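You operate a simulated robot arm through the tools that you are given. There is no shell and no other tool.

You run a simulated robot arm. Do the job below in one go: nothing can be reset, and whatever is moved stays where it is left.

## Task
Shut the console down and close the patch lid.
Fine: main fader down and the switch marked Speaker off before the mains goes off; channel faders, leads and other controls stay.

It is judged by the outcome, as a careful person would: the job done as asked, and still so three seconds after it is handed in. It fails if anything else is knocked over, pushed out of place, dropped, spilled or broken. Lids that push on must go on centred and level and be pressed home; caps that screw on are set level and turned clockwise until they are tight.

## Robot
A 6-joint arm with a two-finger gripper, fixed in place. Base frame: the origin is on the floor under the middle of its stand, x ahead of it, y to its left, z up; the work surface is at about z = 0.881. Readings come in m, rad, newtons and seconds.
It reaches about 1.637 m from its shoulder. Its first joint turns from -2.897 to 2.897 rad. Payload 3.43 kg.
The TCP is the grasp point between the finger pads, 0.02 m short of the fingertips. In the tool frame z runs along the fingers and y along their closing line. The gripper opens to 0.19 m; its body begins 0.248 m behind the TCP.
Orientation is told as [roll, pitch, yaw] about the base's x, y, z axes, in that order, counted from this pose: with the fingers straight down and closing along the base's y, the tool's x points along the base's -x, its y along +y and its z along -z.

## Interface
- The arm moves only by the tool nudge_tool. Its argument "series" is a list that holds one entry, the list of rows, each a list of 7 numbers: the shift along the tool's x, y, z in units of 250 mm (1.0 is 250 mm), then the turn, a rotation vector about the tool's x, y, z in units of 120 degrees (1.0 is 120 degrees), then the opening, from 0 (shut) to 1 (fully open). In form: [[[x, y, z, wx, wy, wz, fingers], ...]]. A call has 1 to 20 rows; each row is the pose to reach, as a shift and turn from the pose commanded when the call began, along the tool's axes at that moment. A call with a number of a shift or a turn outside -1 to 1 is refused whole. Each row takes 0.2 s and may step no farther than 0.05 m and 0.15 rad from the row before; otherwise, or with a gripper value out of range, the whole call is refused. Where a pose cannot be reached the arm comes as near as it can. A force on the tool above 90 N (or 10 N above the force at the start of the call, whichever is more), or a blocked arm, ends the call early, and 0.2 s more pass. Each finger travels about 0.045 m/s and halts on what it meets, pressing with about 34 N; the grip force reading is that of the motor and also rises with nothing between the fingers. The clock runs only during rows and for 0.2 s after the last one: add rows that repeat a pose to give the fingers time. The reply holds the time, the measured pose of the TCP, the force on the tool along the base axes, the opening and the grip force, in the units named above and with some noise, with the torque about the TCP (base axes, N m) and any sound that the robot's microphone picked up.
- Cameras (640 x 400 px; columns grow to the right, rows downward): "scene" is fixed at [0.0502, 0.651, 1.5856]; the picture's right is [-0.75, -0.66, 0.00], its down [-0.36, 0.41, -0.84] and it looks along [0.55, -0.63, -0.55] (base axes); focal length 345 px, centre (320, 200). "wrist" rides on the gripper at [0.07, -0.008, -0.288] in the tool frame; the picture's right is [0.12, 0.99, 0.00], its down [-0.96, 0.11, -0.25] and it looks along [-0.25, 0.03, 0.97] (tool axes); focal length 261 px, centre (320, 200). There is no depth. A picture from a camera that has moved, and an enlarged one, comes with that camera's place and axes in the base frame and with its lens.
- camera(camera): a new picture of that camera. The clock stands still meanwhile.
- move_column(by): slides the trunk up (or, below 0, down) by that many m; the arm rides with it, the base frame stays. It gives what a move gives, with no picture.
- close_up(camera, box): a new picture of the part [left, top, right, bottom] of that camera's present view, enlarged. The clock stands still meanwhile.
- hand_in(): hands the job in; it is judged then, once.

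Places have to be worked out from the pictures, the camera data and where the tool is seen. Open the gripper and draw the arm clear of the work before you hand the job in, unless the task says otherwise.

The tools are called after "Call:" as a command line: name --argument value ..., lists and objects as JSON in quotes. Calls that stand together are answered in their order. nudge_tool: Moves the arm, as the interface text tells. Its arguments: {"type":"object","properties":{"series":{"type":"array","items":{"type":"array","items":{"type":"array","items":{"type":"number"}}}}},"required":["series"]} The other tools are called the same way: move_column (by) moves the trunk up or down; camera (camera) takes a picture; close_up (camera, box) takes an enlarged picture of a part of a camera's view; hand_in () hands the job in.

At the start:

```text
time: 0.0
tcp_pos: [0.8509, 0.0155, 1.1212]
tool_rot: [0.0, 0.0, 0.0]
force: [-0.1, -0.4, -0.6]
torque: [-0.04, 0.02, 0.0]
grip_width: 0.1901
grasp_force: 0.1
trunk travel left (down, up): [-0.175, 0.065]
```

scene: 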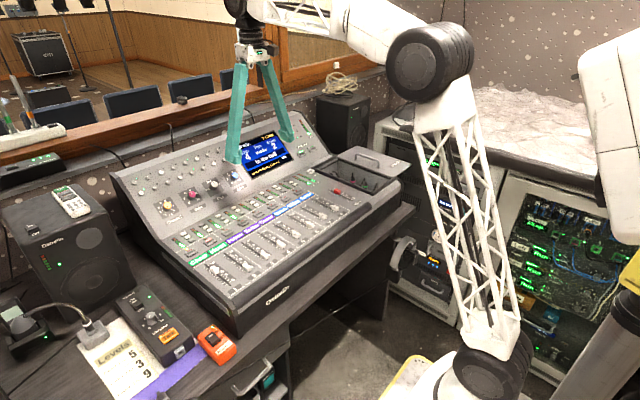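
wrist: 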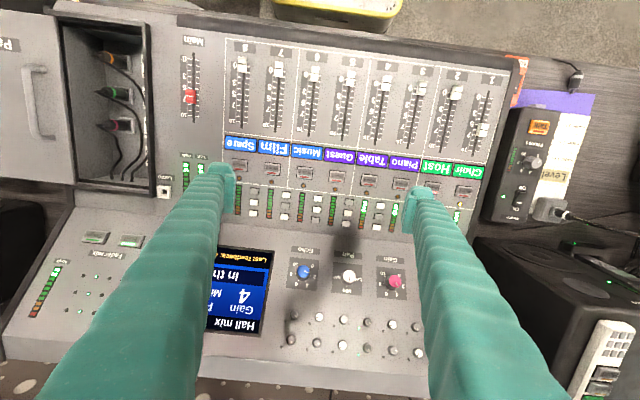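

I'll start by looking closely at the console in both views to find the main fader, the Speaker switch, the mains switch and the patch lid.

Call:
close_up --camera "wrist" --box '[0, 0, 240, 150]'

Call:
close_up --camera "wrist" --box '[0, 140, 300, 360]'

Call:
close_up --camera "wrist" --box '[460, 60, 640, 400]'

Call:
close_up --camera "scene" --box '[280, 130, 440, 230]'

Call:
close_up --camera "scene" --box '[0, 170, 260, 400]'

```text
2.67 times, centred on (120, 75) of wrist
camera zoom: at [0.7817, 0.0063, 1.4095], right [-0.12, 0.99, 0.0], down [0.96, 0.11, 0.25], along [0.25, 0.03, -0.97], focal length 695 px, centre (853, 533)
```

zoom: 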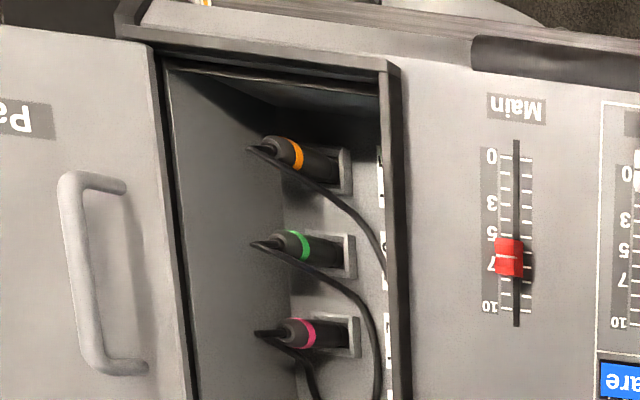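

```text
1.82 times, centred on (150, 250) of wrist
camera zoom: at [0.7817, 0.0063, 1.4095], right [-0.12, 0.99, 0.0], down [0.96, 0.11, 0.25], along [0.25, 0.03, -0.97], focal length 474 px, centre (629, 109)
```

zoom: 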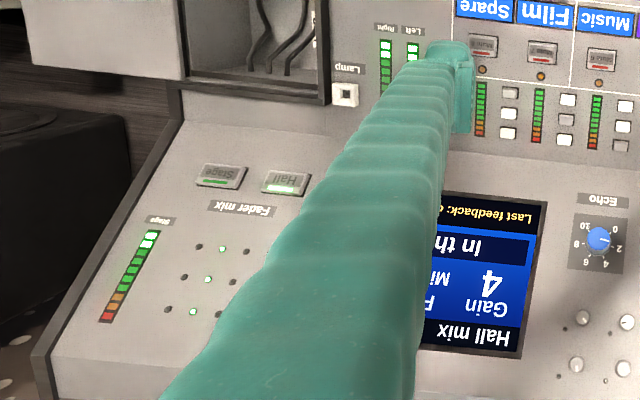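

```text
1.18 times, centred on (550, 230) of wrist
camera zoom: at [0.7817, 0.0063, 1.4095], right [-0.12, 0.99, 0.0], down [0.96, 0.11, 0.25], along [0.25, 0.03, -0.97], focal length 307 px, centre (49, 165)
```

zoom: 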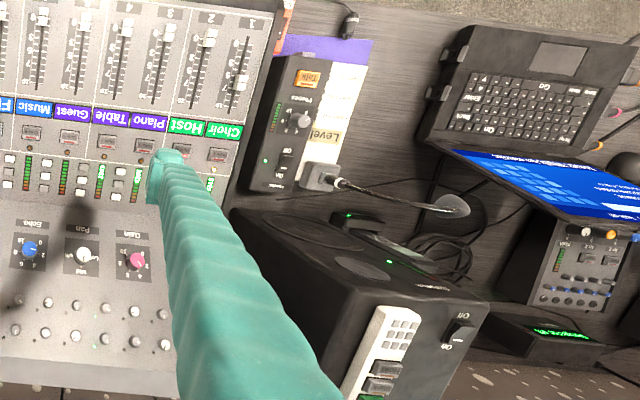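

```text
4.00 times, centred on (360, 180) of scene
camera zoom: at [0.0502, 0.651, 1.5856], right [-0.75, -0.66, 0.0], down [-0.36, 0.41, -0.84], along [0.55, -0.63, -0.55], focal length 1382 px, centre (160, 280)
```

zoom: 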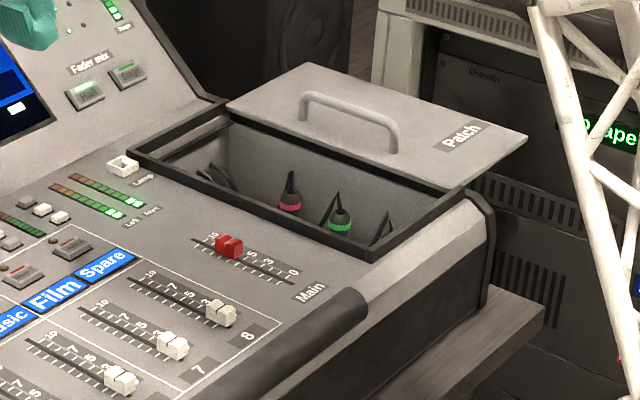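

```text
1.74 times, centred on (130, 285) of scene
camera zoom: at [0.0502, 0.651, 1.5856], right [-0.75, -0.66, 0.0], down [-0.36, 0.41, -0.84], along [0.55, -0.63, -0.55], focal length 601 px, centre (650, 52)
```

zoom: 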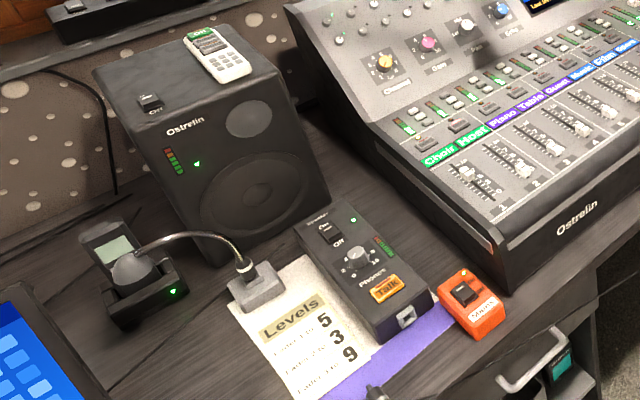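

The orange box and the items near the desk's left need reading for labels. I zoom in further on these and on the rack to the right.

Call:
close_up --camera "scene" --box '[190, 315, 250, 375]'

Call:
close_up --camera "scene" --box '[110, 280, 200, 370]'

Call:
close_up --camera "scene" --box '[20, 180, 130, 300]'

Call:
close_up --camera "scene" --box '[310, 130, 640, 400]'

Call:
close_up --camera "wrist" --box '[500, 40, 580, 240]'

Call:
close_up --camera "wrist" --box '[560, 280, 640, 400]'

```text
6.67 times, centred on (220, 345) of scene
camera zoom: at [0.0502, 0.651, 1.5856], right [-0.75, -0.66, 0.0], down [-0.36, 0.41, -0.84], along [0.55, -0.63, -0.55], focal length 2303 px, centre (987, -767)
```

zoom: 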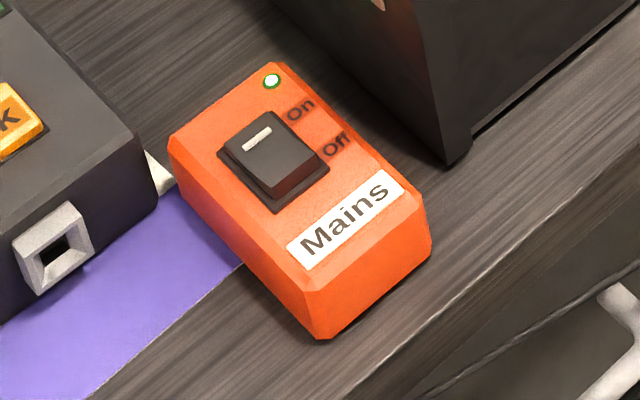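

```text
4.44 times, centred on (155, 325) of scene
camera zoom: at [0.0502, 0.651, 1.5856], right [-0.75, -0.66, 0.0], down [-0.36, 0.41, -0.84], along [0.55, -0.63, -0.55], focal length 1535 px, centre (1053, -356)
```

zoom: 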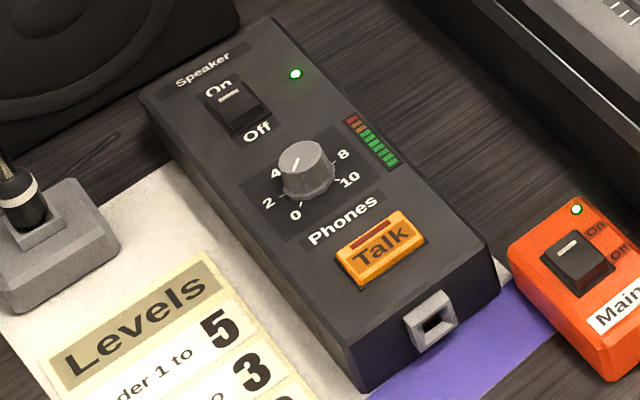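

```text
3.33 times, centred on (75, 240) of scene
camera zoom: at [0.0502, 0.651, 1.5856], right [-0.75, -0.66, 0.0], down [-0.36, 0.41, -0.84], along [0.55, -0.63, -0.55], focal length 1152 px, centre (1137, 67)
```

zoom: 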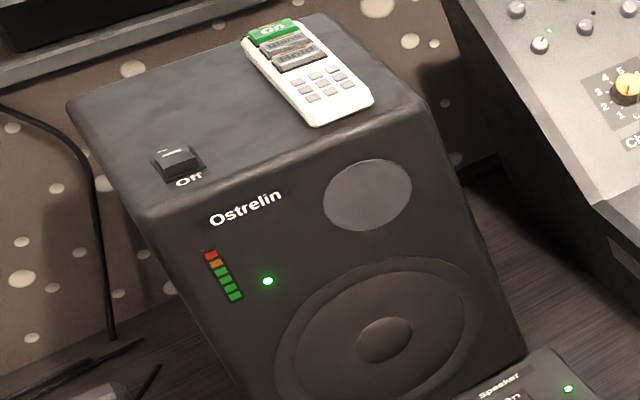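

```text
1.48 times, centred on (475, 265) of scene
camera zoom: at [0.0502, 0.651, 1.5856], right [-0.75, -0.66, 0.0], down [-0.36, 0.41, -0.84], along [0.55, -0.63, -0.55], focal length 512 px, centre (90, 104)
```

zoom: 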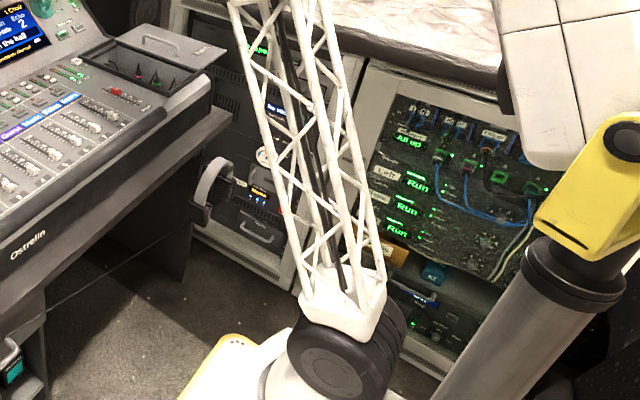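

```text
2.00 times, centred on (540, 140) of wrist
camera zoom: at [0.7817, 0.0063, 1.4095], right [-0.12, 0.99, 0.0], down [0.96, 0.11, 0.25], along [0.25, 0.03, -0.97], focal length 521 px, centre (-120, 320)
```

zoom: 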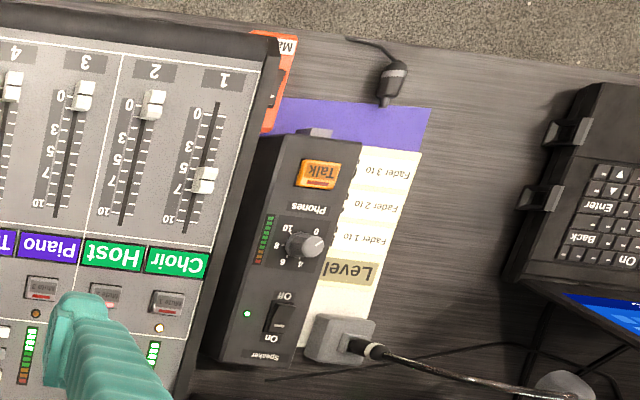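

```text
3.33 times, centred on (600, 340) of wrist
camera zoom: at [0.7817, 0.0063, 1.4095], right [-0.12, 0.99, 0.0], down [0.96, 0.11, 0.25], along [0.25, 0.03, -0.97], focal length 869 px, centre (-613, -267)
```

zoom: 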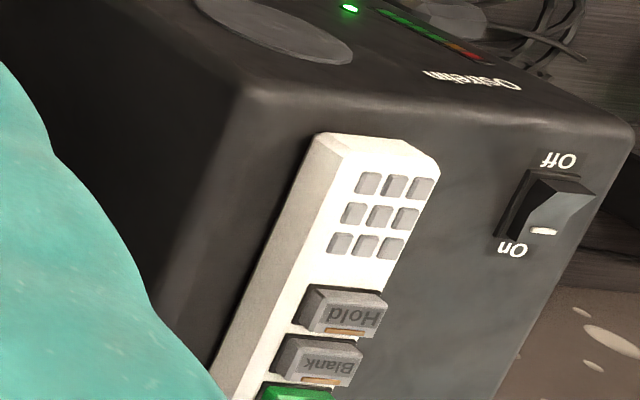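

The switch marked "Speaker" is on the talkback box, and the orange "Mains" box is near the desk's left corner. The main fader's 0 is at the operator (−x) end. I'll move over the right end to view the main fader and patch lid.

Call:
nudge_tool --series '[[[0.04, -0.18, 0, 0, 0, 0, 1], [0.08, -0.36, 0, 0, 0, 0, 1], [0.12, -0.54, 0, 0, 0, 0, 1], [0.16, -0.72, 0, 0, 0, 0, 1], [0.2, -0.9, 0, 0, 0, 0, 1], [0.2, -1.0, 0, 0, 0, 0, 1], [0.2, -1.0, 0, 0, 0, 0, 1]]]'

Call:
camera --camera "wrist"

Call:
camera --camera "scene"

```text
time: 1.6
tcp_pos: [0.8018, -0.2359, 1.1212]
tool_rot: [-0.001, -0.001, 0.001]
force: [0.3, 1.1, -0.4]
torque: [-0.02, -0.02, 0.0]
grip_width: 0.1899
grasp_force: 0.0
trunk travel left (down, up): [-0.175, 0.065]
```

```text
taken
camera wrist: at [0.7323, -0.2436, 1.4088], right [-0.12, 0.99, 0.0], down [0.96, 0.11, 0.25], along [0.25, 0.03, -0.97], focal length 261 px, centre (320, 200)
```

wrist: 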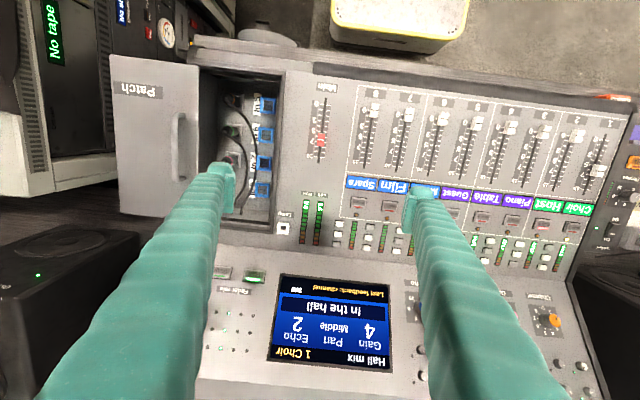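

```text
taken
```

scene: 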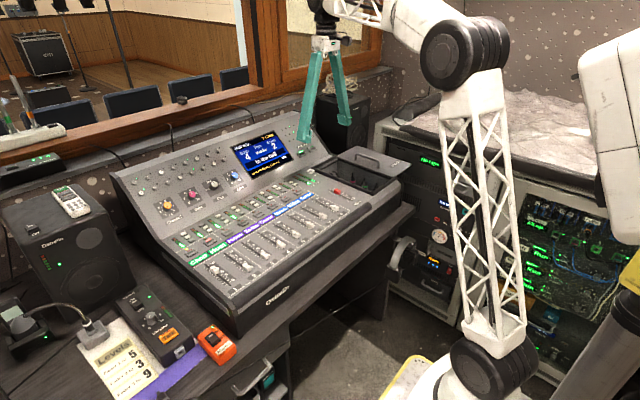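

The lid lies to the right (−y) of the patch well with its handle near the well. I zoom in on lid, well and fader.

Call:
close_up --camera "wrist" --box '[90, 30, 370, 260]'

Call:
close_up --camera "wrist" --box '[280, 60, 370, 180]'

Call:
close_up --camera "scene" --box '[300, 130, 420, 210]'

Call:
close_up --camera "scene" --box '[280, 30, 380, 150]'

```text
1.74 times, centred on (230, 145) of wrist
camera zoom: at [0.7323, -0.2436, 1.4088], right [-0.12, 0.99, 0.0], down [0.96, 0.11, 0.25], along [0.25, 0.03, -0.97], focal length 453 px, centre (476, 296)
```

zoom: 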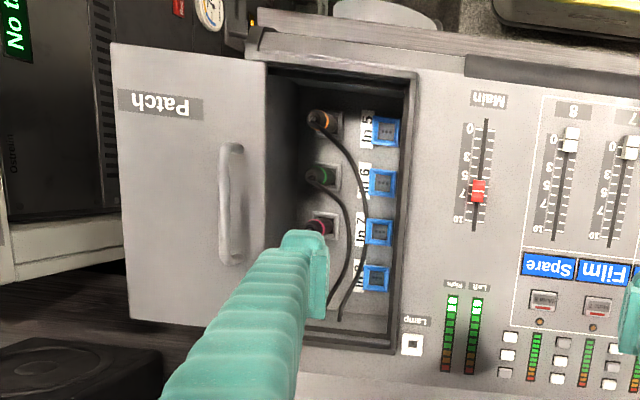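

```text
3.33 times, centred on (325, 120) of wrist
camera zoom: at [0.7323, -0.2436, 1.4088], right [-0.12, 0.99, 0.0], down [0.96, 0.11, 0.25], along [0.25, 0.03, -0.97], focal length 869 px, centre (303, 467)
```

zoom: 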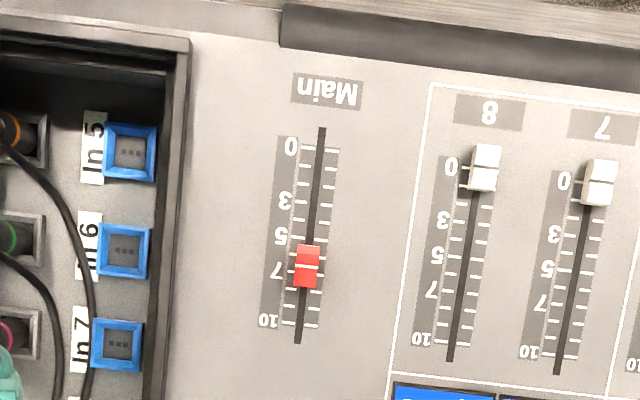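

```text
5.00 times, centred on (360, 170) of scene
camera zoom: at [0.0502, 0.651, 1.5856], right [-0.75, -0.66, 0.0], down [-0.36, 0.41, -0.84], along [0.55, -0.63, -0.55], focal length 1727 px, centre (120, 350)
```

zoom: 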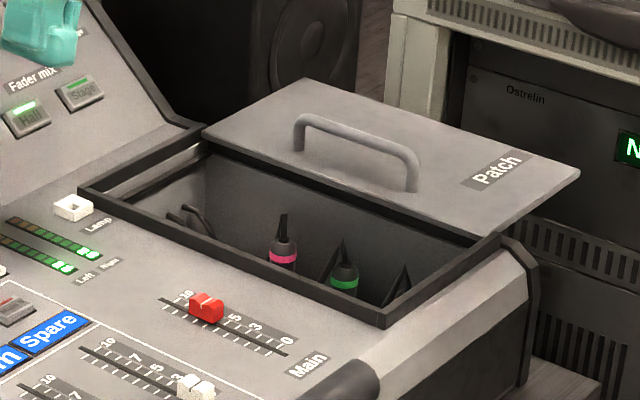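

```text
3.33 times, centred on (330, 90) of scene
camera zoom: at [0.0502, 0.651, 1.5856], right [-0.75, -0.66, 0.0], down [-0.36, 0.41, -0.84], along [0.55, -0.63, -0.55], focal length 1152 px, centre (287, 567)
```

zoom: 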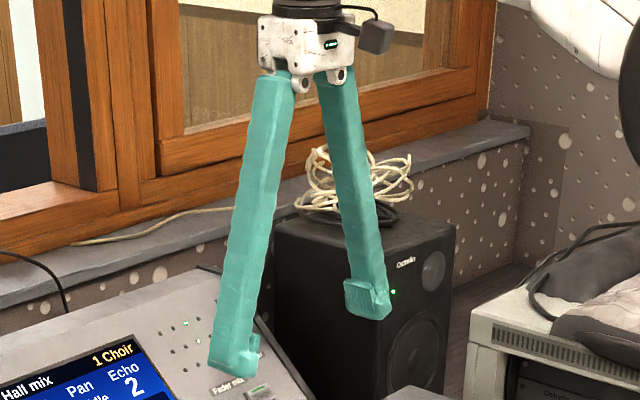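

Triangulating from the two wrist views: main fader knob at about (0.745, −0.240), top z≈0.892, panel z≈0.881, with the 0 mark at x≈0.680. I close the fingers and come down to z≈0.97 behind (+x of) the knob to judge the finger size.

Call:
nudge_tool --series '[[[-0.02, -0.016, 0, 0, 0, 0, 0], [-0.05, -0.016, 0, 0, 0, 0, 0], [-0.05, -0.016, 0.1, 0, 0, 0, 0], [-0.05, -0.016, 0.2, 0, 0, 0, 0], [-0.05, -0.016, 0.3, 0, 0, 0, 0], [-0.05, -0.016, 0.4, 0, 0, 0, 0], [-0.05, -0.016, 0.5, 0, 0, 0, 0], [-0.05, -0.016, 0.6, 0, 0, 0, 0], [-0.05, -0.016, 0.6, 0, 0, 0, 0], [-0.05, -0.016, 0.6, 0, 0, 0, 0], [-0.05, -0.016, 0.6, 0, 0, 0, 0], [-0.05, -0.016, 0.6, 0, 0, 0, 0]]]'

Call:
camera --camera "wrist"

Call:
close_up --camera "scene" --box '[260, 100, 420, 200]'

```text
time: 4.2
tcp_pos: [0.8139, -0.239, 0.9716]
tool_rot: [0.0, -0.001, 0.0]
force: [-0.1, -0.4, 0.0]
torque: [-0.02, -0.03, 0.01]
grip_width: 0.0003
grasp_force: 34.1
trunk travel left (down, up): [-0.175, 0.065]
```

```text
taken
camera wrist: at [0.744, -0.2475, 1.2603], right [-0.12, 0.99, 0.0], down [0.96, 0.11, 0.25], along [0.25, 0.03, -0.97], focal length 261 px, centre (320, 200)
```

wrist: 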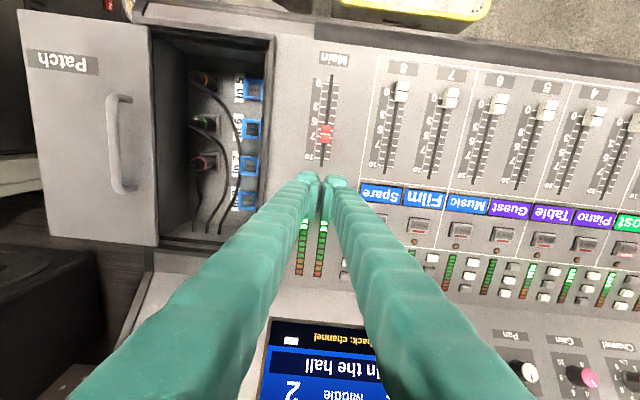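

```text
4.00 times, centred on (340, 150) of scene
camera zoom: at [0.0502, 0.651, 1.5856], right [-0.75, -0.66, 0.0], down [-0.36, 0.41, -0.84], along [0.55, -0.63, -0.55], focal length 1382 px, centre (240, 400)
```

zoom: 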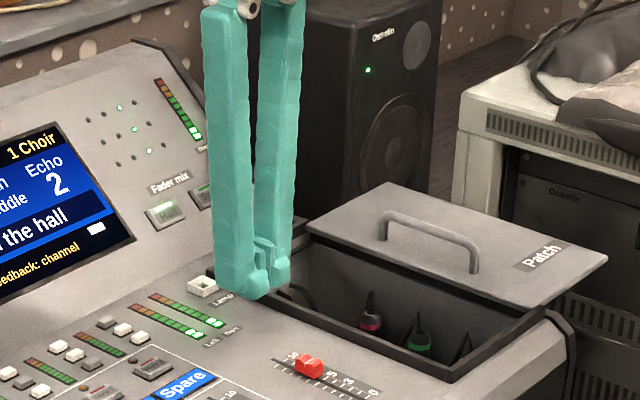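

Call:
close_up --camera "wrist" --box '[256, 100, 384, 220]'

Call:
close_up --camera "scene" --box '[290, 140, 370, 200]'

```text
3.33 times, centred on (320, 160) of wrist
camera zoom: at [0.744, -0.2475, 1.2603], right [-0.12, 0.99, 0.0], down [0.96, 0.11, 0.25], along [0.25, 0.03, -0.97], focal length 869 px, centre (320, 333)
```

zoom: 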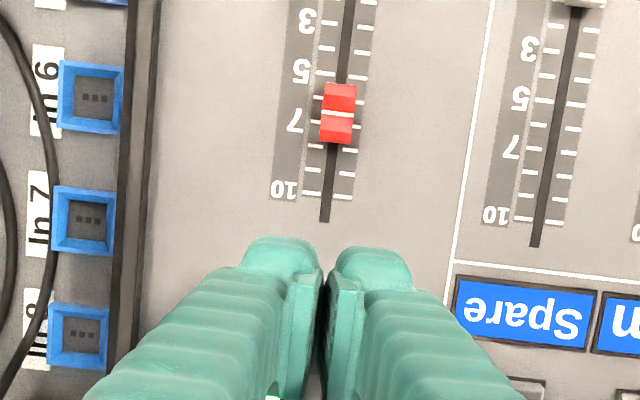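

```text
6.67 times, centred on (330, 170) of scene
camera zoom: at [0.0502, 0.651, 1.5856], right [-0.75, -0.66, 0.0], down [-0.36, 0.41, -0.84], along [0.55, -0.63, -0.55], focal length 2303 px, centre (253, 400)
```

zoom: 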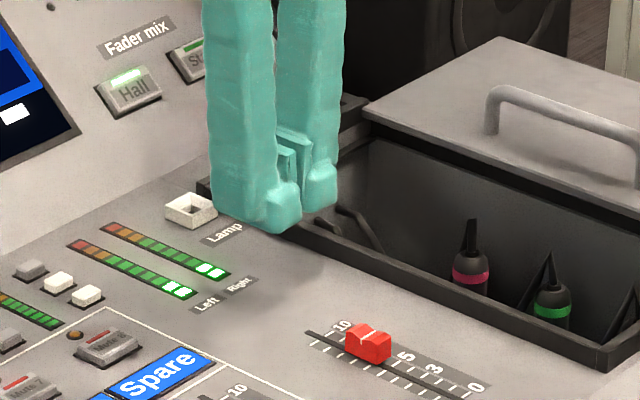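

The fingertips' front edge is roughly 0.025 ahead of the TCP, so there's clearance behind the knob. I lower the tips to just above the panel and check the force.

Call:
nudge_tool --series '[[[0, -0.004, 0.08, 0, 0, 0, 0], [0, -0.004, 0.16, 0, 0, 0, 0], [0, -0.004, 0.22, 0, 0, 0, 0], [0, -0.004, 0.262, 0, 0, 0, 0], [0, -0.004, 0.262, 0, 0, 0, 0]]]'

Call:
close_up --camera "wrist" --box '[256, 60, 384, 220]'

Call:
close_up --camera "scene" --box '[290, 140, 370, 200]'

```text
time: 5.4
tcp_pos: [0.8144, -0.2392, 0.9059]
tool_rot: [0.0, 0.0, -0.001]
force: [1.1, -0.4, -0.4]
torque: [-0.01, -0.02, -0.02]
grip_width: 0.0
grasp_force: 33.9
trunk travel left (down, up): [-0.175, 0.065]
```

```text
2.50 times, centred on (320, 140) of wrist
camera zoom: at [0.7447, -0.2483, 1.1944], right [-0.12, 0.99, 0.0], down [0.96, 0.11, 0.25], along [0.25, 0.03, -0.97], focal length 652 px, centre (320, 350)
```

zoom: 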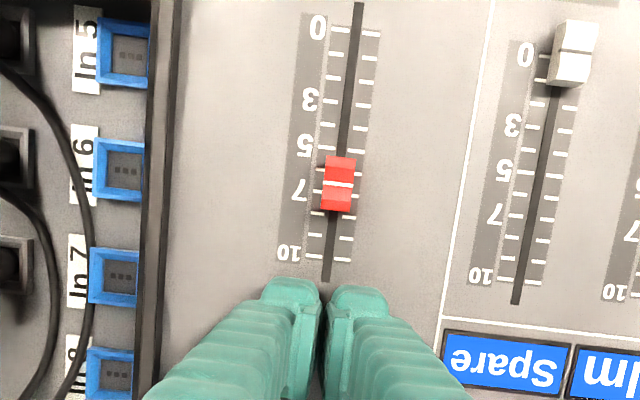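

```text
6.67 times, centred on (330, 170) of scene
camera zoom: at [0.0502, 0.651, 1.5856], right [-0.75, -0.66, 0.0], down [-0.36, 0.41, -0.84], along [0.55, -0.63, -0.55], focal length 2303 px, centre (253, 400)
```

zoom: 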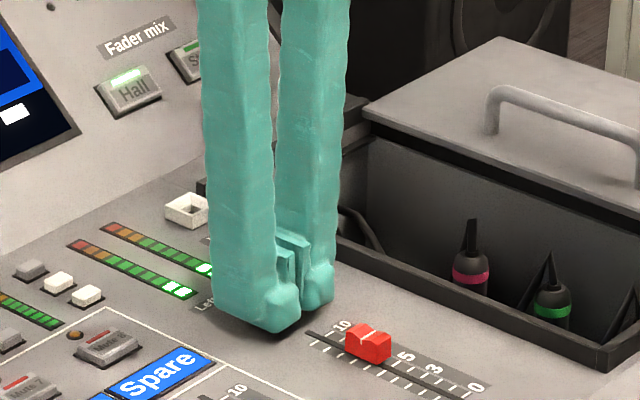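

Tips are clear of the panel (no contact force) and aligned with the knob. I push toward the operator (−x) about 88 mm first, then check.

Call:
nudge_tool --series '[[[0.05, -0.002, 0, 0, 0, 0, 0], [0.1, -0.002, 0, 0, 0, 0, 0], [0.14, -0.002, 0, 0, 0, 0, 0], [0.18, -0.002, 0, 0, 0, 0, 0], [0.22, -0.002, 0, 0, 0, 0, 0], [0.26, -0.002, 0, 0, 0, 0, 0], [0.3, -0.002, 0, 0, 0, 0, 0], [0.33, -0.002, 0, 0, 0, 0, 0], [0.352, -0.002, 0, 0, 0, 0, 0]]]'

Call:
close_up --camera "wrist" --box '[256, 60, 384, 220]'

Call:
close_up --camera "scene" --box '[290, 140, 390, 220]'

```text
time: 7.4
tcp_pos: [0.7271, -0.2408, 0.9039]
tool_rot: [0.0, 0.001, 0.0]
force: [0.8, 0.4, -0.2]
torque: [0.01, 0.0, 0.01]
grip_width: 0.0001
grasp_force: 34.5
trunk travel left (down, up): [-0.175, 0.065]
```

```text
2.50 times, centred on (320, 140) of wrist
camera zoom: at [0.6559, -0.2488, 1.1935], right [-0.12, 0.99, 0.0], down [0.96, 0.11, 0.25], along [0.25, 0.03, -0.97], focal length 652 px, centre (320, 350)
```

zoom: 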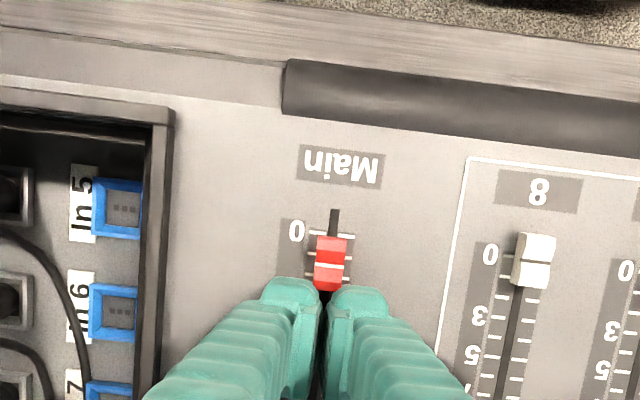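

```text
5.00 times, centred on (340, 180) of scene
camera zoom: at [0.0502, 0.651, 1.5856], right [-0.75, -0.66, 0.0], down [-0.36, 0.41, -0.84], along [0.55, -0.63, -0.55], focal length 1727 px, centre (220, 300)
```

zoom: 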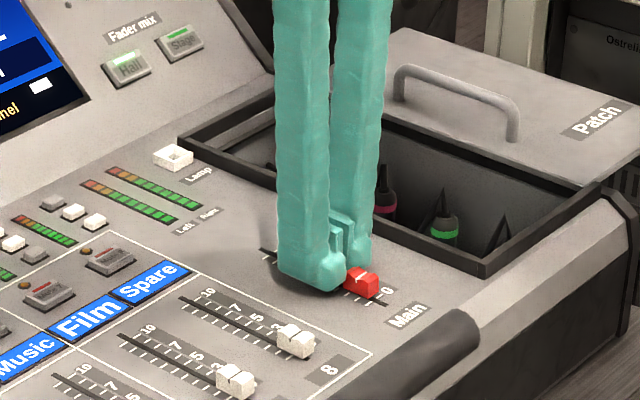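

The knob now sits near 1.4 on its scale, with about 14 mm to go. I push 13 mm more and read the force.

Call:
nudge_tool --series '[[[0.016, 0, -0.004, 0, 0, 0, 0], [0.032, 0, -0.004, 0, 0, 0, 0], [0.044, 0, -0.004, 0, 0, 0, 0], [0.052, 0, -0.004, 0, 0, 0, 0], [0.052, 0, -0.004, 0, 0, 0, 0]]]'

Call:
close_up --camera "wrist" --box '[256, 60, 384, 220]'

```text
time: 8.6
tcp_pos: [0.7127, -0.2414, 0.9067]
tool_rot: [0.001, -0.001, 0.001]
force: [-0.6, -0.3, 1.2]
torque: [0.01, 0.0, 0.0]
grip_width: 0.0002
grasp_force: 34.3
trunk travel left (down, up): [-0.175, 0.065]
```

```text
2.50 times, centred on (320, 140) of wrist
camera zoom: at [0.6435, -0.2487, 1.1947], right [-0.12, 0.99, 0.0], down [0.96, 0.11, 0.25], along [0.25, 0.03, -0.97], focal length 652 px, centre (320, 350)
```

zoom: 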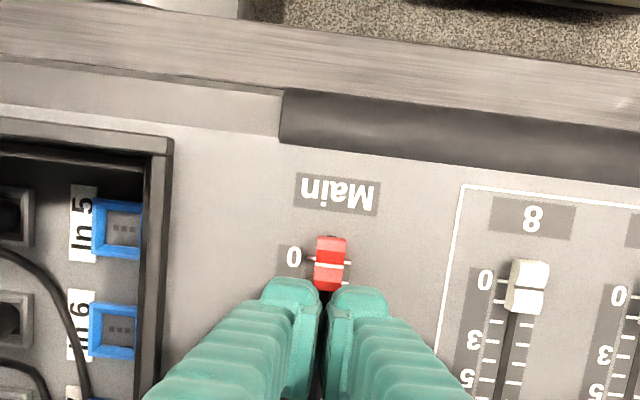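

About 1–2 mm remain to the 0 mark; I creep on in small steps to find the end stop.

Call:
nudge_tool --series '[[[0.004, 0, 0, 0, 0, 0, 0], [0.008, 0, 0, 0, 0, 0, 0], [0.008, 0, 0, 0, 0, 0, 0]]]'

```text
time: 9.4
tcp_pos: [0.7119, -0.2403, 0.9062]
tool_rot: [0.0, 0.001, 0.001]
force: [6.6, -0.3, -0.4]
torque: [0.04, -0.07, 0.02]
grip_width: 0.0059
grasp_force: 34.3
trunk travel left (down, up): [-0.175, 0.065]
```

The force rose to 6.6 N and the fingers were spread slightly, so the end stop is probably reached. I check with a picture.

Call:
close_up --camera "wrist" --box '[256, 60, 384, 220]'

Call:
close_up --camera "scene" --box '[320, 160, 380, 210]'

```text
2.50 times, centred on (320, 140) of wrist
camera zoom: at [0.6421, -0.2487, 1.1952], right [-0.12, 0.99, 0.0], down [0.96, 0.11, 0.25], along [0.25, 0.03, -0.97], focal length 652 px, centre (320, 350)
```

zoom: 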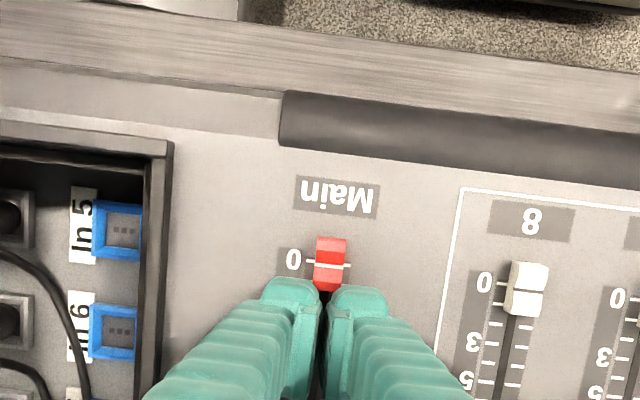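

```text
8.00 times, centred on (350, 185) of scene
camera zoom: at [0.0502, 0.651, 1.5856], right [-0.75, -0.66, 0.0], down [-0.36, 0.41, -0.84], along [0.55, -0.63, -0.55], focal length 2764 px, centre (80, 320)
```

zoom: 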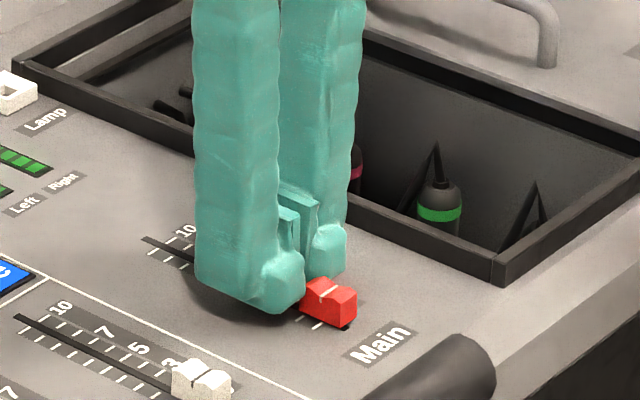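

The knob's index line is level with the 0 mark and the stop resists. I back off and rise, then check the fader's final position.

Call:
nudge_tool --series '[[[-0.04, 0, 0, 0, 0, 0, 0], [-0.12, 0, 0, 0, 0, 0, 0], [-0.2, 0, -0.08, 0, 0, 0, 0], [-0.2, 0, -0.24, 0, 0, 0, 0], [-0.2, 0, -0.4, 0, 0, 0, 0], [-0.2, 0, -0.56, 0, 0, 0, 0], [-0.2, 0, -0.7, 0, 0, 0, 0], [-0.2, 0, -0.7, 0, 0, 0, 0]]]'

Call:
camera --camera "wrist"

Call:
close_up --camera "scene" --box '[320, 160, 380, 210]'

```text
time: 11.2
tcp_pos: [0.7628, -0.2398, 1.0826]
tool_rot: [0.0, -0.001, 0.001]
force: [0.1, -0.2, 0.4]
torque: [-0.02, 0.0, -0.03]
grip_width: 0.0
grasp_force: 33.4
trunk travel left (down, up): [-0.175, 0.065]
```

```text
taken
camera wrist: at [0.6924, -0.2488, 1.3703], right [-0.12, 0.99, 0.0], down [0.96, 0.11, 0.25], along [0.25, 0.03, -0.97], focal length 261 px, centre (320, 200)
```

wrist: 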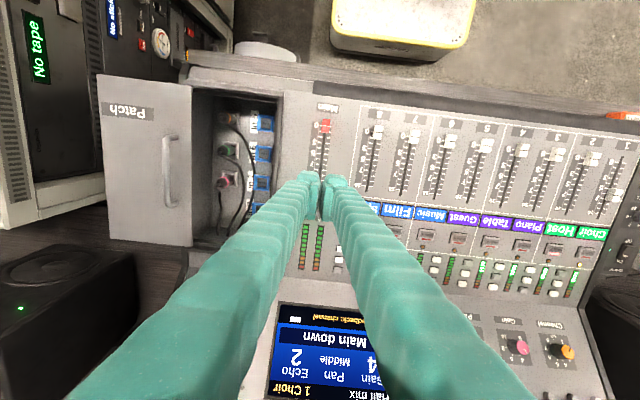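

```text
8.00 times, centred on (350, 185) of scene
camera zoom: at [0.0502, 0.651, 1.5856], right [-0.75, -0.66, 0.0], down [-0.36, 0.41, -0.84], along [0.55, -0.63, -0.55], focal length 2764 px, centre (80, 320)
```

zoom: 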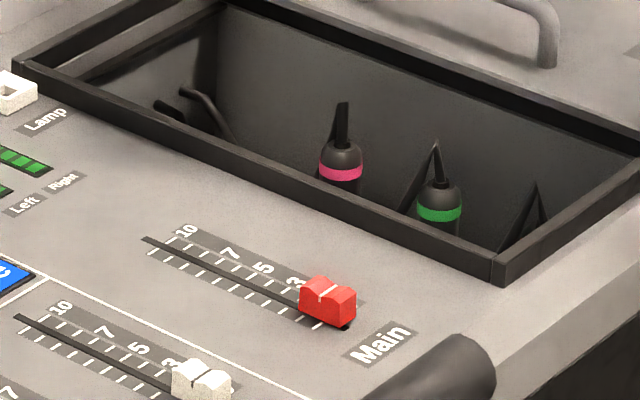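

The console display now reads "Main down" and the fader sits at 0. Next is the Speaker switch on the talkback box, roughly at (0.88, 0.50, 0.81); I travel left at safe height for a better view.

Call:
nudge_tool --series '[[[0, 0.0, -0.1, 0, 0, 0, 0], [0, 0.0, -0.2, 0, 0, 0, 0], [-0.04, 0.16, -0.24, 0, 0, 0, 0], [-0.08, 0.32, -0.24, 0, 0, 0, 0], [-0.12, 0.48, -0.24, 0, 0, 0, 0], [-0.16, 0.64, -0.24, 0, 0, 0, 0], [-0.2, 0.8, -0.24, 0, 0, 0, 0], [-0.2, 0.96, -0.24, 0, 0, 0, 0], [-0.2, 1.0, -0.24, 0, 0, 0, 0]]]'

Call:
nudge_tool --series '[[[0, 0.16, 0, 0, 0, 0, 0], [0, 0.32, 0, 0, 0, 0, 0], [0, 0.48, 0, 0, 0, 0, 0], [0, 0.64, 0, 0, 0, 0, 0], [0, 0.8, 0, 0, 0, 0, 0], [0, 0.96, 0, 0, 0, 0, 0], [0, 1.0, 0, 0, 0, 0, 0], [0, 1.0, 0, 0, 0, 0, 0]]]'

Call:
nudge_tool --series '[[[0, 0.1, 0, 0, 0, 0, 0], [0, 0.24, 0, 0, 0, 0, 0], [0, 0.32, 0, 0, 0, 0, 0], [0, 0.32, 0, 0, 0, 0, 0]]]'

Call:
camera --camera "wrist"

Call:
camera --camera "scene"

```text
time: 13.2
tcp_pos: [0.8095, 0.0091, 1.1414]
tool_rot: [-0.001, 0.001, -0.001]
force: [0.1, -0.5, 0.2]
torque: [0.06, 0.01, 0.0]
grip_width: 0.0
grasp_force: 34.3
trunk travel left (down, up): [-0.175, 0.065]
```

```text
time: 15.0
tcp_pos: [0.8133, 0.2586, 1.1422]
tool_rot: [0.0, 0.0, 0.0]
force: [0.4, 0.1, -0.5]
torque: [0.0, 0.01, 0.0]
grip_width: 0.0
grasp_force: 34.6
trunk travel left (down, up): [-0.175, 0.065]
```

```text
time: 16.0
tcp_pos: [0.8122, 0.3397, 1.1422]
tool_rot: [0.0, 0.0, 0.001]
force: [0.4, -0.2, -0.2]
torque: [0.02, -0.01, 0.0]
grip_width: 0.0
grasp_force: 34.6
trunk travel left (down, up): [-0.175, 0.065]
```

```text
taken
camera wrist: at [0.7427, 0.3307, 1.43], right [-0.12, 0.99, 0.0], down [0.96, 0.11, 0.25], along [0.25, 0.03, -0.97], focal length 261 px, centre (320, 200)
```

wrist: 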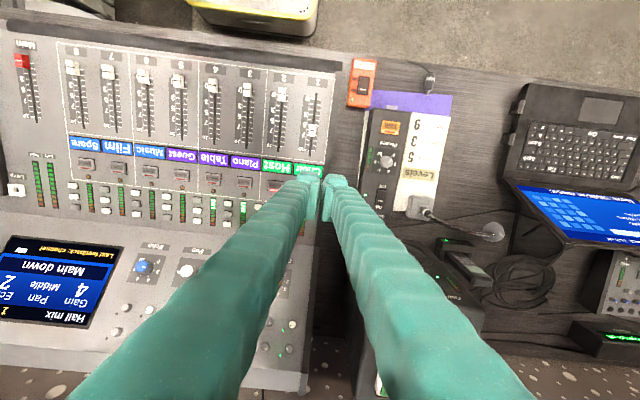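

```text
taken
```

scene: 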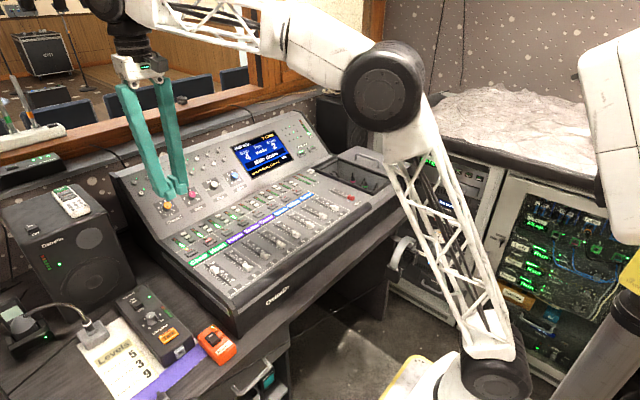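

I enlarge the talkback box and the mains box in this view.

Call:
close_up --camera "wrist" --box '[340, 95, 460, 225]'

Call:
close_up --camera "wrist" --box '[330, 50, 394, 115]'

Call:
close_up --camera "wrist" --box '[340, 170, 520, 340]'

```text
3.08 times, centred on (400, 160) of wrist
camera zoom: at [0.7427, 0.3307, 1.43], right [-0.12, 0.99, 0.0], down [0.96, 0.11, 0.25], along [0.25, 0.03, -0.97], focal length 802 px, centre (74, 323)
```

zoom: 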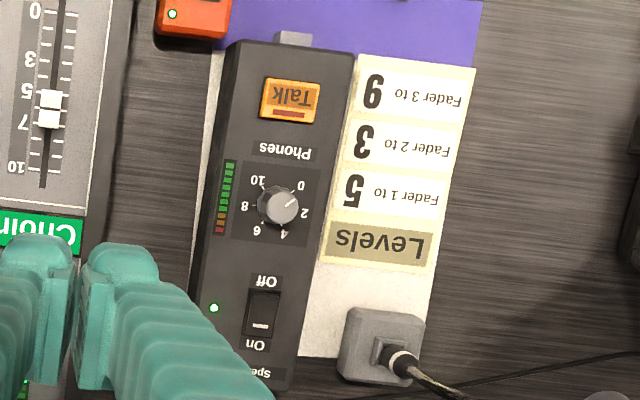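

```text
6.15 times, centred on (362, 82) of wrist
camera zoom: at [0.7427, 0.3307, 1.43], right [-0.12, 0.99, 0.0], down [0.96, 0.11, 0.25], along [0.25, 0.03, -0.97], focal length 1604 px, centre (62, 923)
```

zoom: 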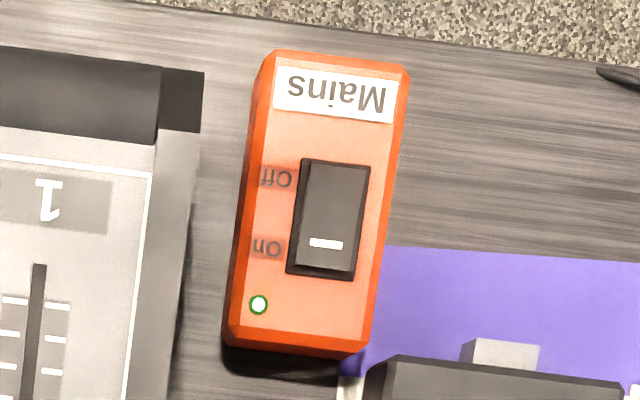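

```text
2.35 times, centred on (430, 255) of wrist
camera zoom: at [0.7427, 0.3307, 1.43], right [-0.12, 0.99, 0.0], down [0.96, 0.11, 0.25], along [0.25, 0.03, -0.97], focal length 613 px, centre (61, 71)
```

zoom: 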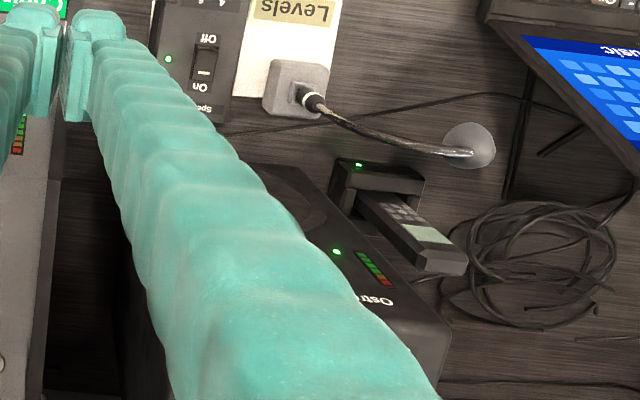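

Triangulation puts the Speaker switch at about (0.877, 0.498, 0.81), On on the far side (+x), Off on the near side (−x). I move above it and tilt the tool about 20° so that the toe edge of the closed fingertips is the lowest point.

Call:
nudge_tool --series '[[[-0.07, 0.16, 0, 0, 0, 0, 0], [-0.14, 0.32, 0, 0, 0, 0, 0], [-0.2, 0.48, 0, 0, 0, 0, 0], [-0.268, 0.632, 0, 0, 0, 0, 0], [-0.268, 0.632, 0.1, 0, -0.05, 0, 0], [-0.268, 0.632, 0.2, 0, -0.1, 0, 0], [-0.268, 0.632, 0.3, 0, -0.15, 0, 0], [-0.268, 0.632, 0.4, 0, -0.1667, 0, 0], [-0.268, 0.632, 0.5, 0, -0.1667, 0, 0], [-0.268, 0.632, 0.56, 0, -0.1667, 0, 0], [-0.268, 0.632, 0.56, 0, -0.1667, 0, 0]]]'

Call:
camera --camera "wrist"

Call:
close_up --camera "scene" --box '[60, 200, 220, 350]'

```text
time: 18.4
tcp_pos: [0.8782, 0.4994, 1.0011]
tool_rot: [-0.001, -0.351, 0.001]
force: [-0.1, 0.3, 0.7]
torque: [0.01, 0.02, -0.01]
grip_width: 0.0
grasp_force: 34.5
out of reach, approached as far as the arm can: row 4
trunk travel left (down, up): [-0.175, 0.065]
```

```text
taken
camera wrist: at [0.7139, 0.4904, 1.2481], right [-0.11, 0.99, -0.04], down [0.82, 0.11, 0.56], along [0.56, 0.03, -0.83], focal length 261 px, centre (320, 200)
```

wrist: 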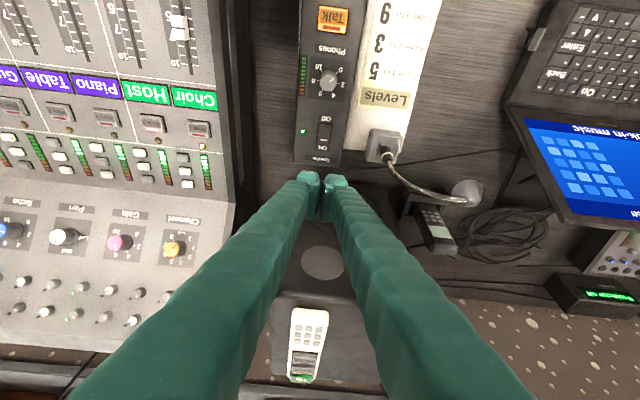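

```text
2.67 times, centred on (140, 275) of scene
camera zoom: at [0.0502, 0.651, 1.5856], right [-0.75, -0.66, 0.0], down [-0.36, 0.41, -0.84], along [0.55, -0.63, -0.55], focal length 921 px, centre (800, 0)
```

zoom: 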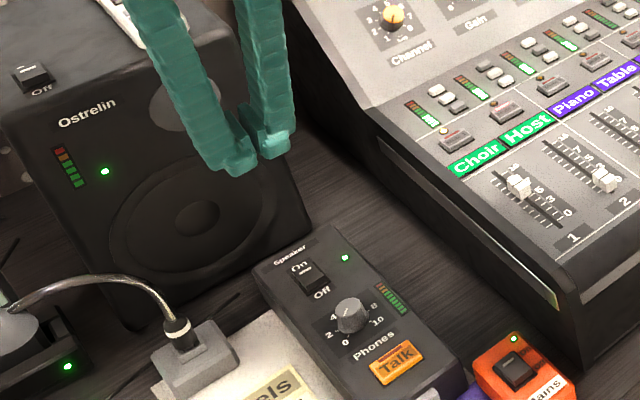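

The pose is reached. I zoom on the switch from the wrist to refine its location.

Call:
close_up --camera "wrist" --box '[270, 80, 390, 200]'

Call:
close_up --camera "scene" --box '[115, 225, 185, 325]'

```text
3.33 times, centred on (330, 140) of wrist
camera zoom: at [0.7139, 0.4904, 1.2481], right [-0.11, 0.99, -0.04], down [0.82, 0.11, 0.56], along [0.56, 0.03, -0.83], focal length 869 px, centre (287, 400)
```

zoom: 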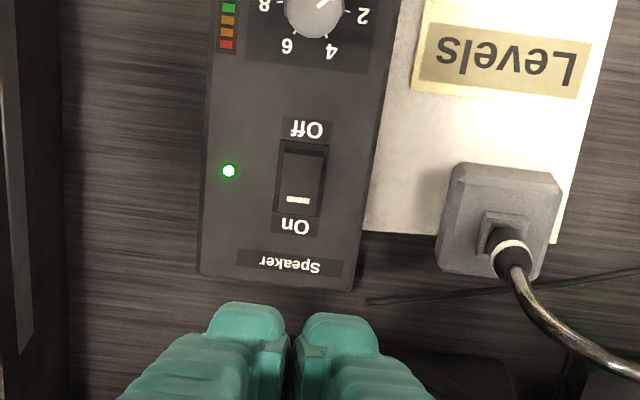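

```text
4.00 times, centred on (150, 275) of scene
camera zoom: at [0.0502, 0.651, 1.5856], right [-0.75, -0.66, 0.0], down [-0.36, 0.41, -0.84], along [0.55, -0.63, -0.55], focal length 1382 px, centre (1000, -100)
```

zoom: 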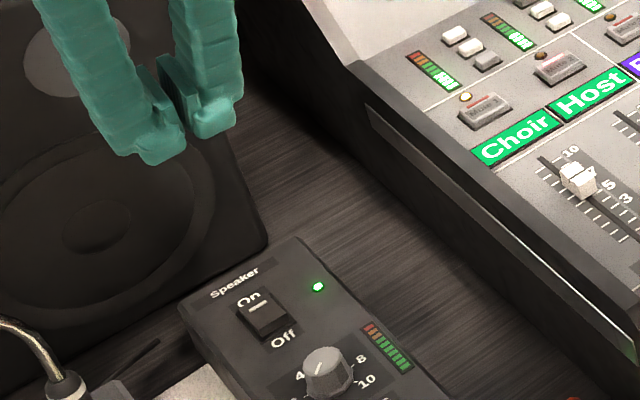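

The switch bezel spans x≈0.859–0.895 at y≈0.498, box top z≈0.802, and the toe is right above the Off end. I descend straight to just above it.

Call:
nudge_tool --series '[[[0.045, 0.002, 0.114, 0, 0, 0, 0], [0.09, 0.004, 0.229, 0, 0, 0, 0], [0.131, 0.004, 0.343, 0, 0, 0, 0], [0.175, 0.004, 0.458, 0, 0, 0, 0], [0.2, 0.004, 0.524, 0, 0, 0, 0], [0.218, 0.004, 0.572, 0, 0, 0, 0], [0.218, 0.004, 0.572, 0, 0, 0, 0]]]'

Call:
close_up --camera "wrist" --box '[270, 100, 390, 220]'

Call:
close_up --camera "scene" --box '[115, 260, 185, 340]'

```text
time: 20.0
tcp_pos: [0.8762, 0.4978, 0.8486]
tool_rot: [-0.001, -0.35, 0.0]
force: [0.1, 0.2, 0.7]
torque: [0.01, -0.01, 0.02]
grip_width: 0.0
grasp_force: 34.6
trunk travel left (down, up): [-0.175, 0.065]
```

```text
3.33 times, centred on (330, 160) of wrist
camera zoom: at [0.712, 0.49, 1.0957], right [-0.11, 0.99, -0.04], down [0.82, 0.11, 0.56], along [0.56, 0.03, -0.83], focal length 869 px, centre (287, 333)
```

zoom: 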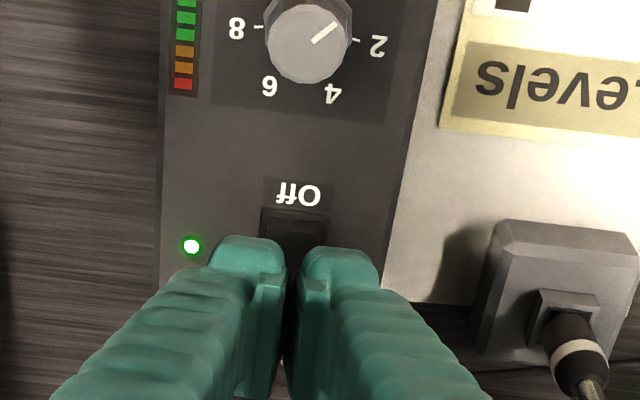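

```text
5.00 times, centred on (150, 300) of scene
camera zoom: at [0.0502, 0.651, 1.5856], right [-0.75, -0.66, 0.0], down [-0.36, 0.41, -0.84], along [0.55, -0.63, -0.55], focal length 1727 px, centre (1170, -300)
```

zoom: 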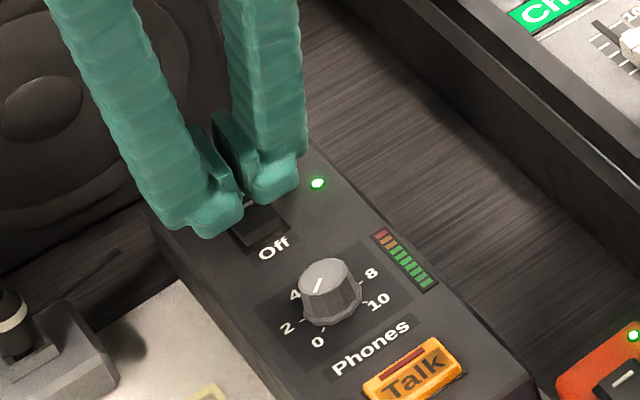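

The toes are centred over the rocker's Off end, with no contact yet. I press down in 1–2 mm rows and watch force and sound.

Call:
nudge_tool --series '[[[0.00275, 0, 0.0075, 0, 0, 0, 0], [0.0055, 0, 0.015, 0, 0, 0, 0], [0.00825, 0, 0.0225, 0, 0, 0, 0], [0.00825, 0, 0.0225, 0, 0, 0, 0]]]'

```text
time: 21.0
tcp_pos: [0.875, 0.4978, 0.8422]
tool_rot: [0.0, -0.349, 0.002]
force: [0.4, 0.3, 0.1]
torque: [0.01, -0.02, -0.01]
grip_width: 0.0
grasp_force: 34.5
trunk travel left (down, up): [-0.175, 0.065]
```

No contact yet at TCP z=0.842; I continue down another 5 mm in small rows.

Call:
nudge_tool --series '[[[0.00206, 0, 0.0056, 0, 0, 0, 0], [0.0041, 0, 0.0113, 0, 0, 0, 0], [0.0062, 0, 0.0169, 0, 0, 0, 0], [0.0062, 0, 0.0169, 0, 0, 0, 0]]]'

```text
time: 22.0
tcp_pos: [0.8766, 0.4977, 0.8384]
tool_rot: [0.0, -0.348, 0.002]
force: [-0.7, -0.7, 1.0]
torque: [-0.01, 0.01, 0.01]
grip_width: 0.0001
grasp_force: 34.2
trunk travel left (down, up): [-0.175, 0.065]
```

Call:
close_up --camera "scene" --box '[125, 275, 175, 325]'

Call:
nudge_tool --series '[[[0.00206, 0, 0.0056, 0, 0, 0, 0], [0.0041, 0, 0.0113, 0, 0, 0, 0], [0.0041, 0, 0.0113, 0, 0, 0, 0]]]'

```text
8.00 times, centred on (150, 300) of scene
camera zoom: at [0.0502, 0.651, 1.5856], right [-0.75, -0.66, 0.0], down [-0.36, 0.41, -0.84], along [0.55, -0.63, -0.55], focal length 2764 px, centre (1680, -600)
```

zoom: 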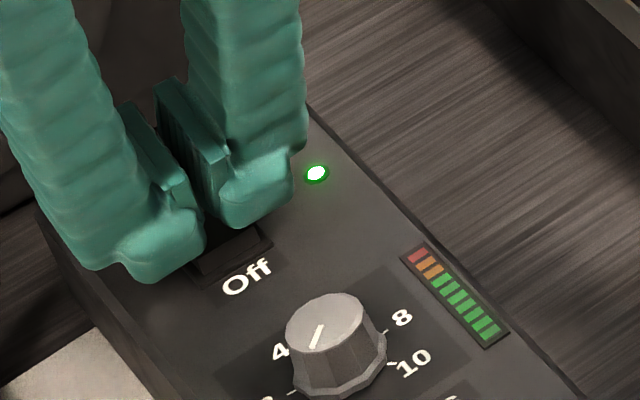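

```text
time: 22.8
tcp_pos: [0.8766, 0.4984, 0.8343]
tool_rot: [0.0, -0.35, 0.001]
force: [-1.3, -0.2, 0.5]
torque: [0.02, 0.0, 0.04]
grip_width: 0.0
grasp_force: 34.4
trunk travel left (down, up): [-0.175, 0.065]
```

Still near zero force; I continue in 1.5 mm rows, 3 mm per call.

Call:
nudge_tool --series '[[[0.00206, 0, 0.0056, 0, 0, 0, 0], [0.0041, 0, 0.0113, 0, 0, 0, 0], [0.0041, 0, 0.0113, 0, 0, 0, 0]]]'

Call:
close_up --camera "scene" --box '[125, 275, 175, 325]'

Call:
close_up --camera "wrist" --box '[270, 100, 390, 220]'

```text
time: 23.6
tcp_pos: [0.8767, 0.4996, 0.8326]
tool_rot: [0.0, -0.349, -0.001]
force: [-2.9, 0.0, 9.4]
torque: [-0.09, 0.11, -0.01]
grip_width: 0.0059
grasp_force: 34.2
trunk travel left (down, up): [-0.175, 0.065]
```

```text
8.00 times, centred on (150, 300) of scene
camera zoom: at [0.0502, 0.651, 1.5856], right [-0.75, -0.66, 0.0], down [-0.36, 0.41, -0.84], along [0.55, -0.63, -0.55], focal length 2764 px, centre (1680, -600)
```

zoom: 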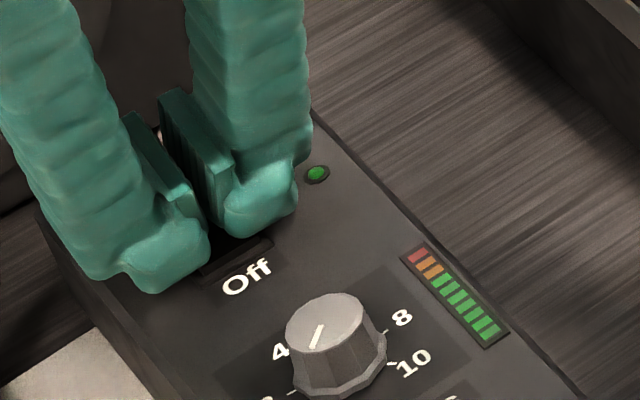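

```text
3.33 times, centred on (330, 160) of wrist
camera zoom: at [0.712, 0.4901, 1.0795], right [-0.11, 0.99, -0.04], down [0.82, 0.11, 0.56], along [0.56, 0.03, -0.83], focal length 869 px, centre (287, 333)
```

zoom: 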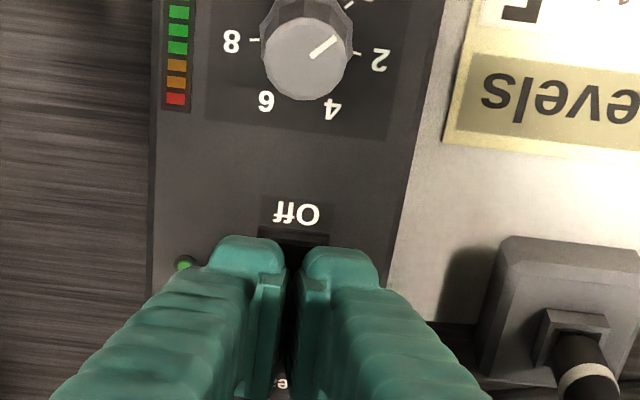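

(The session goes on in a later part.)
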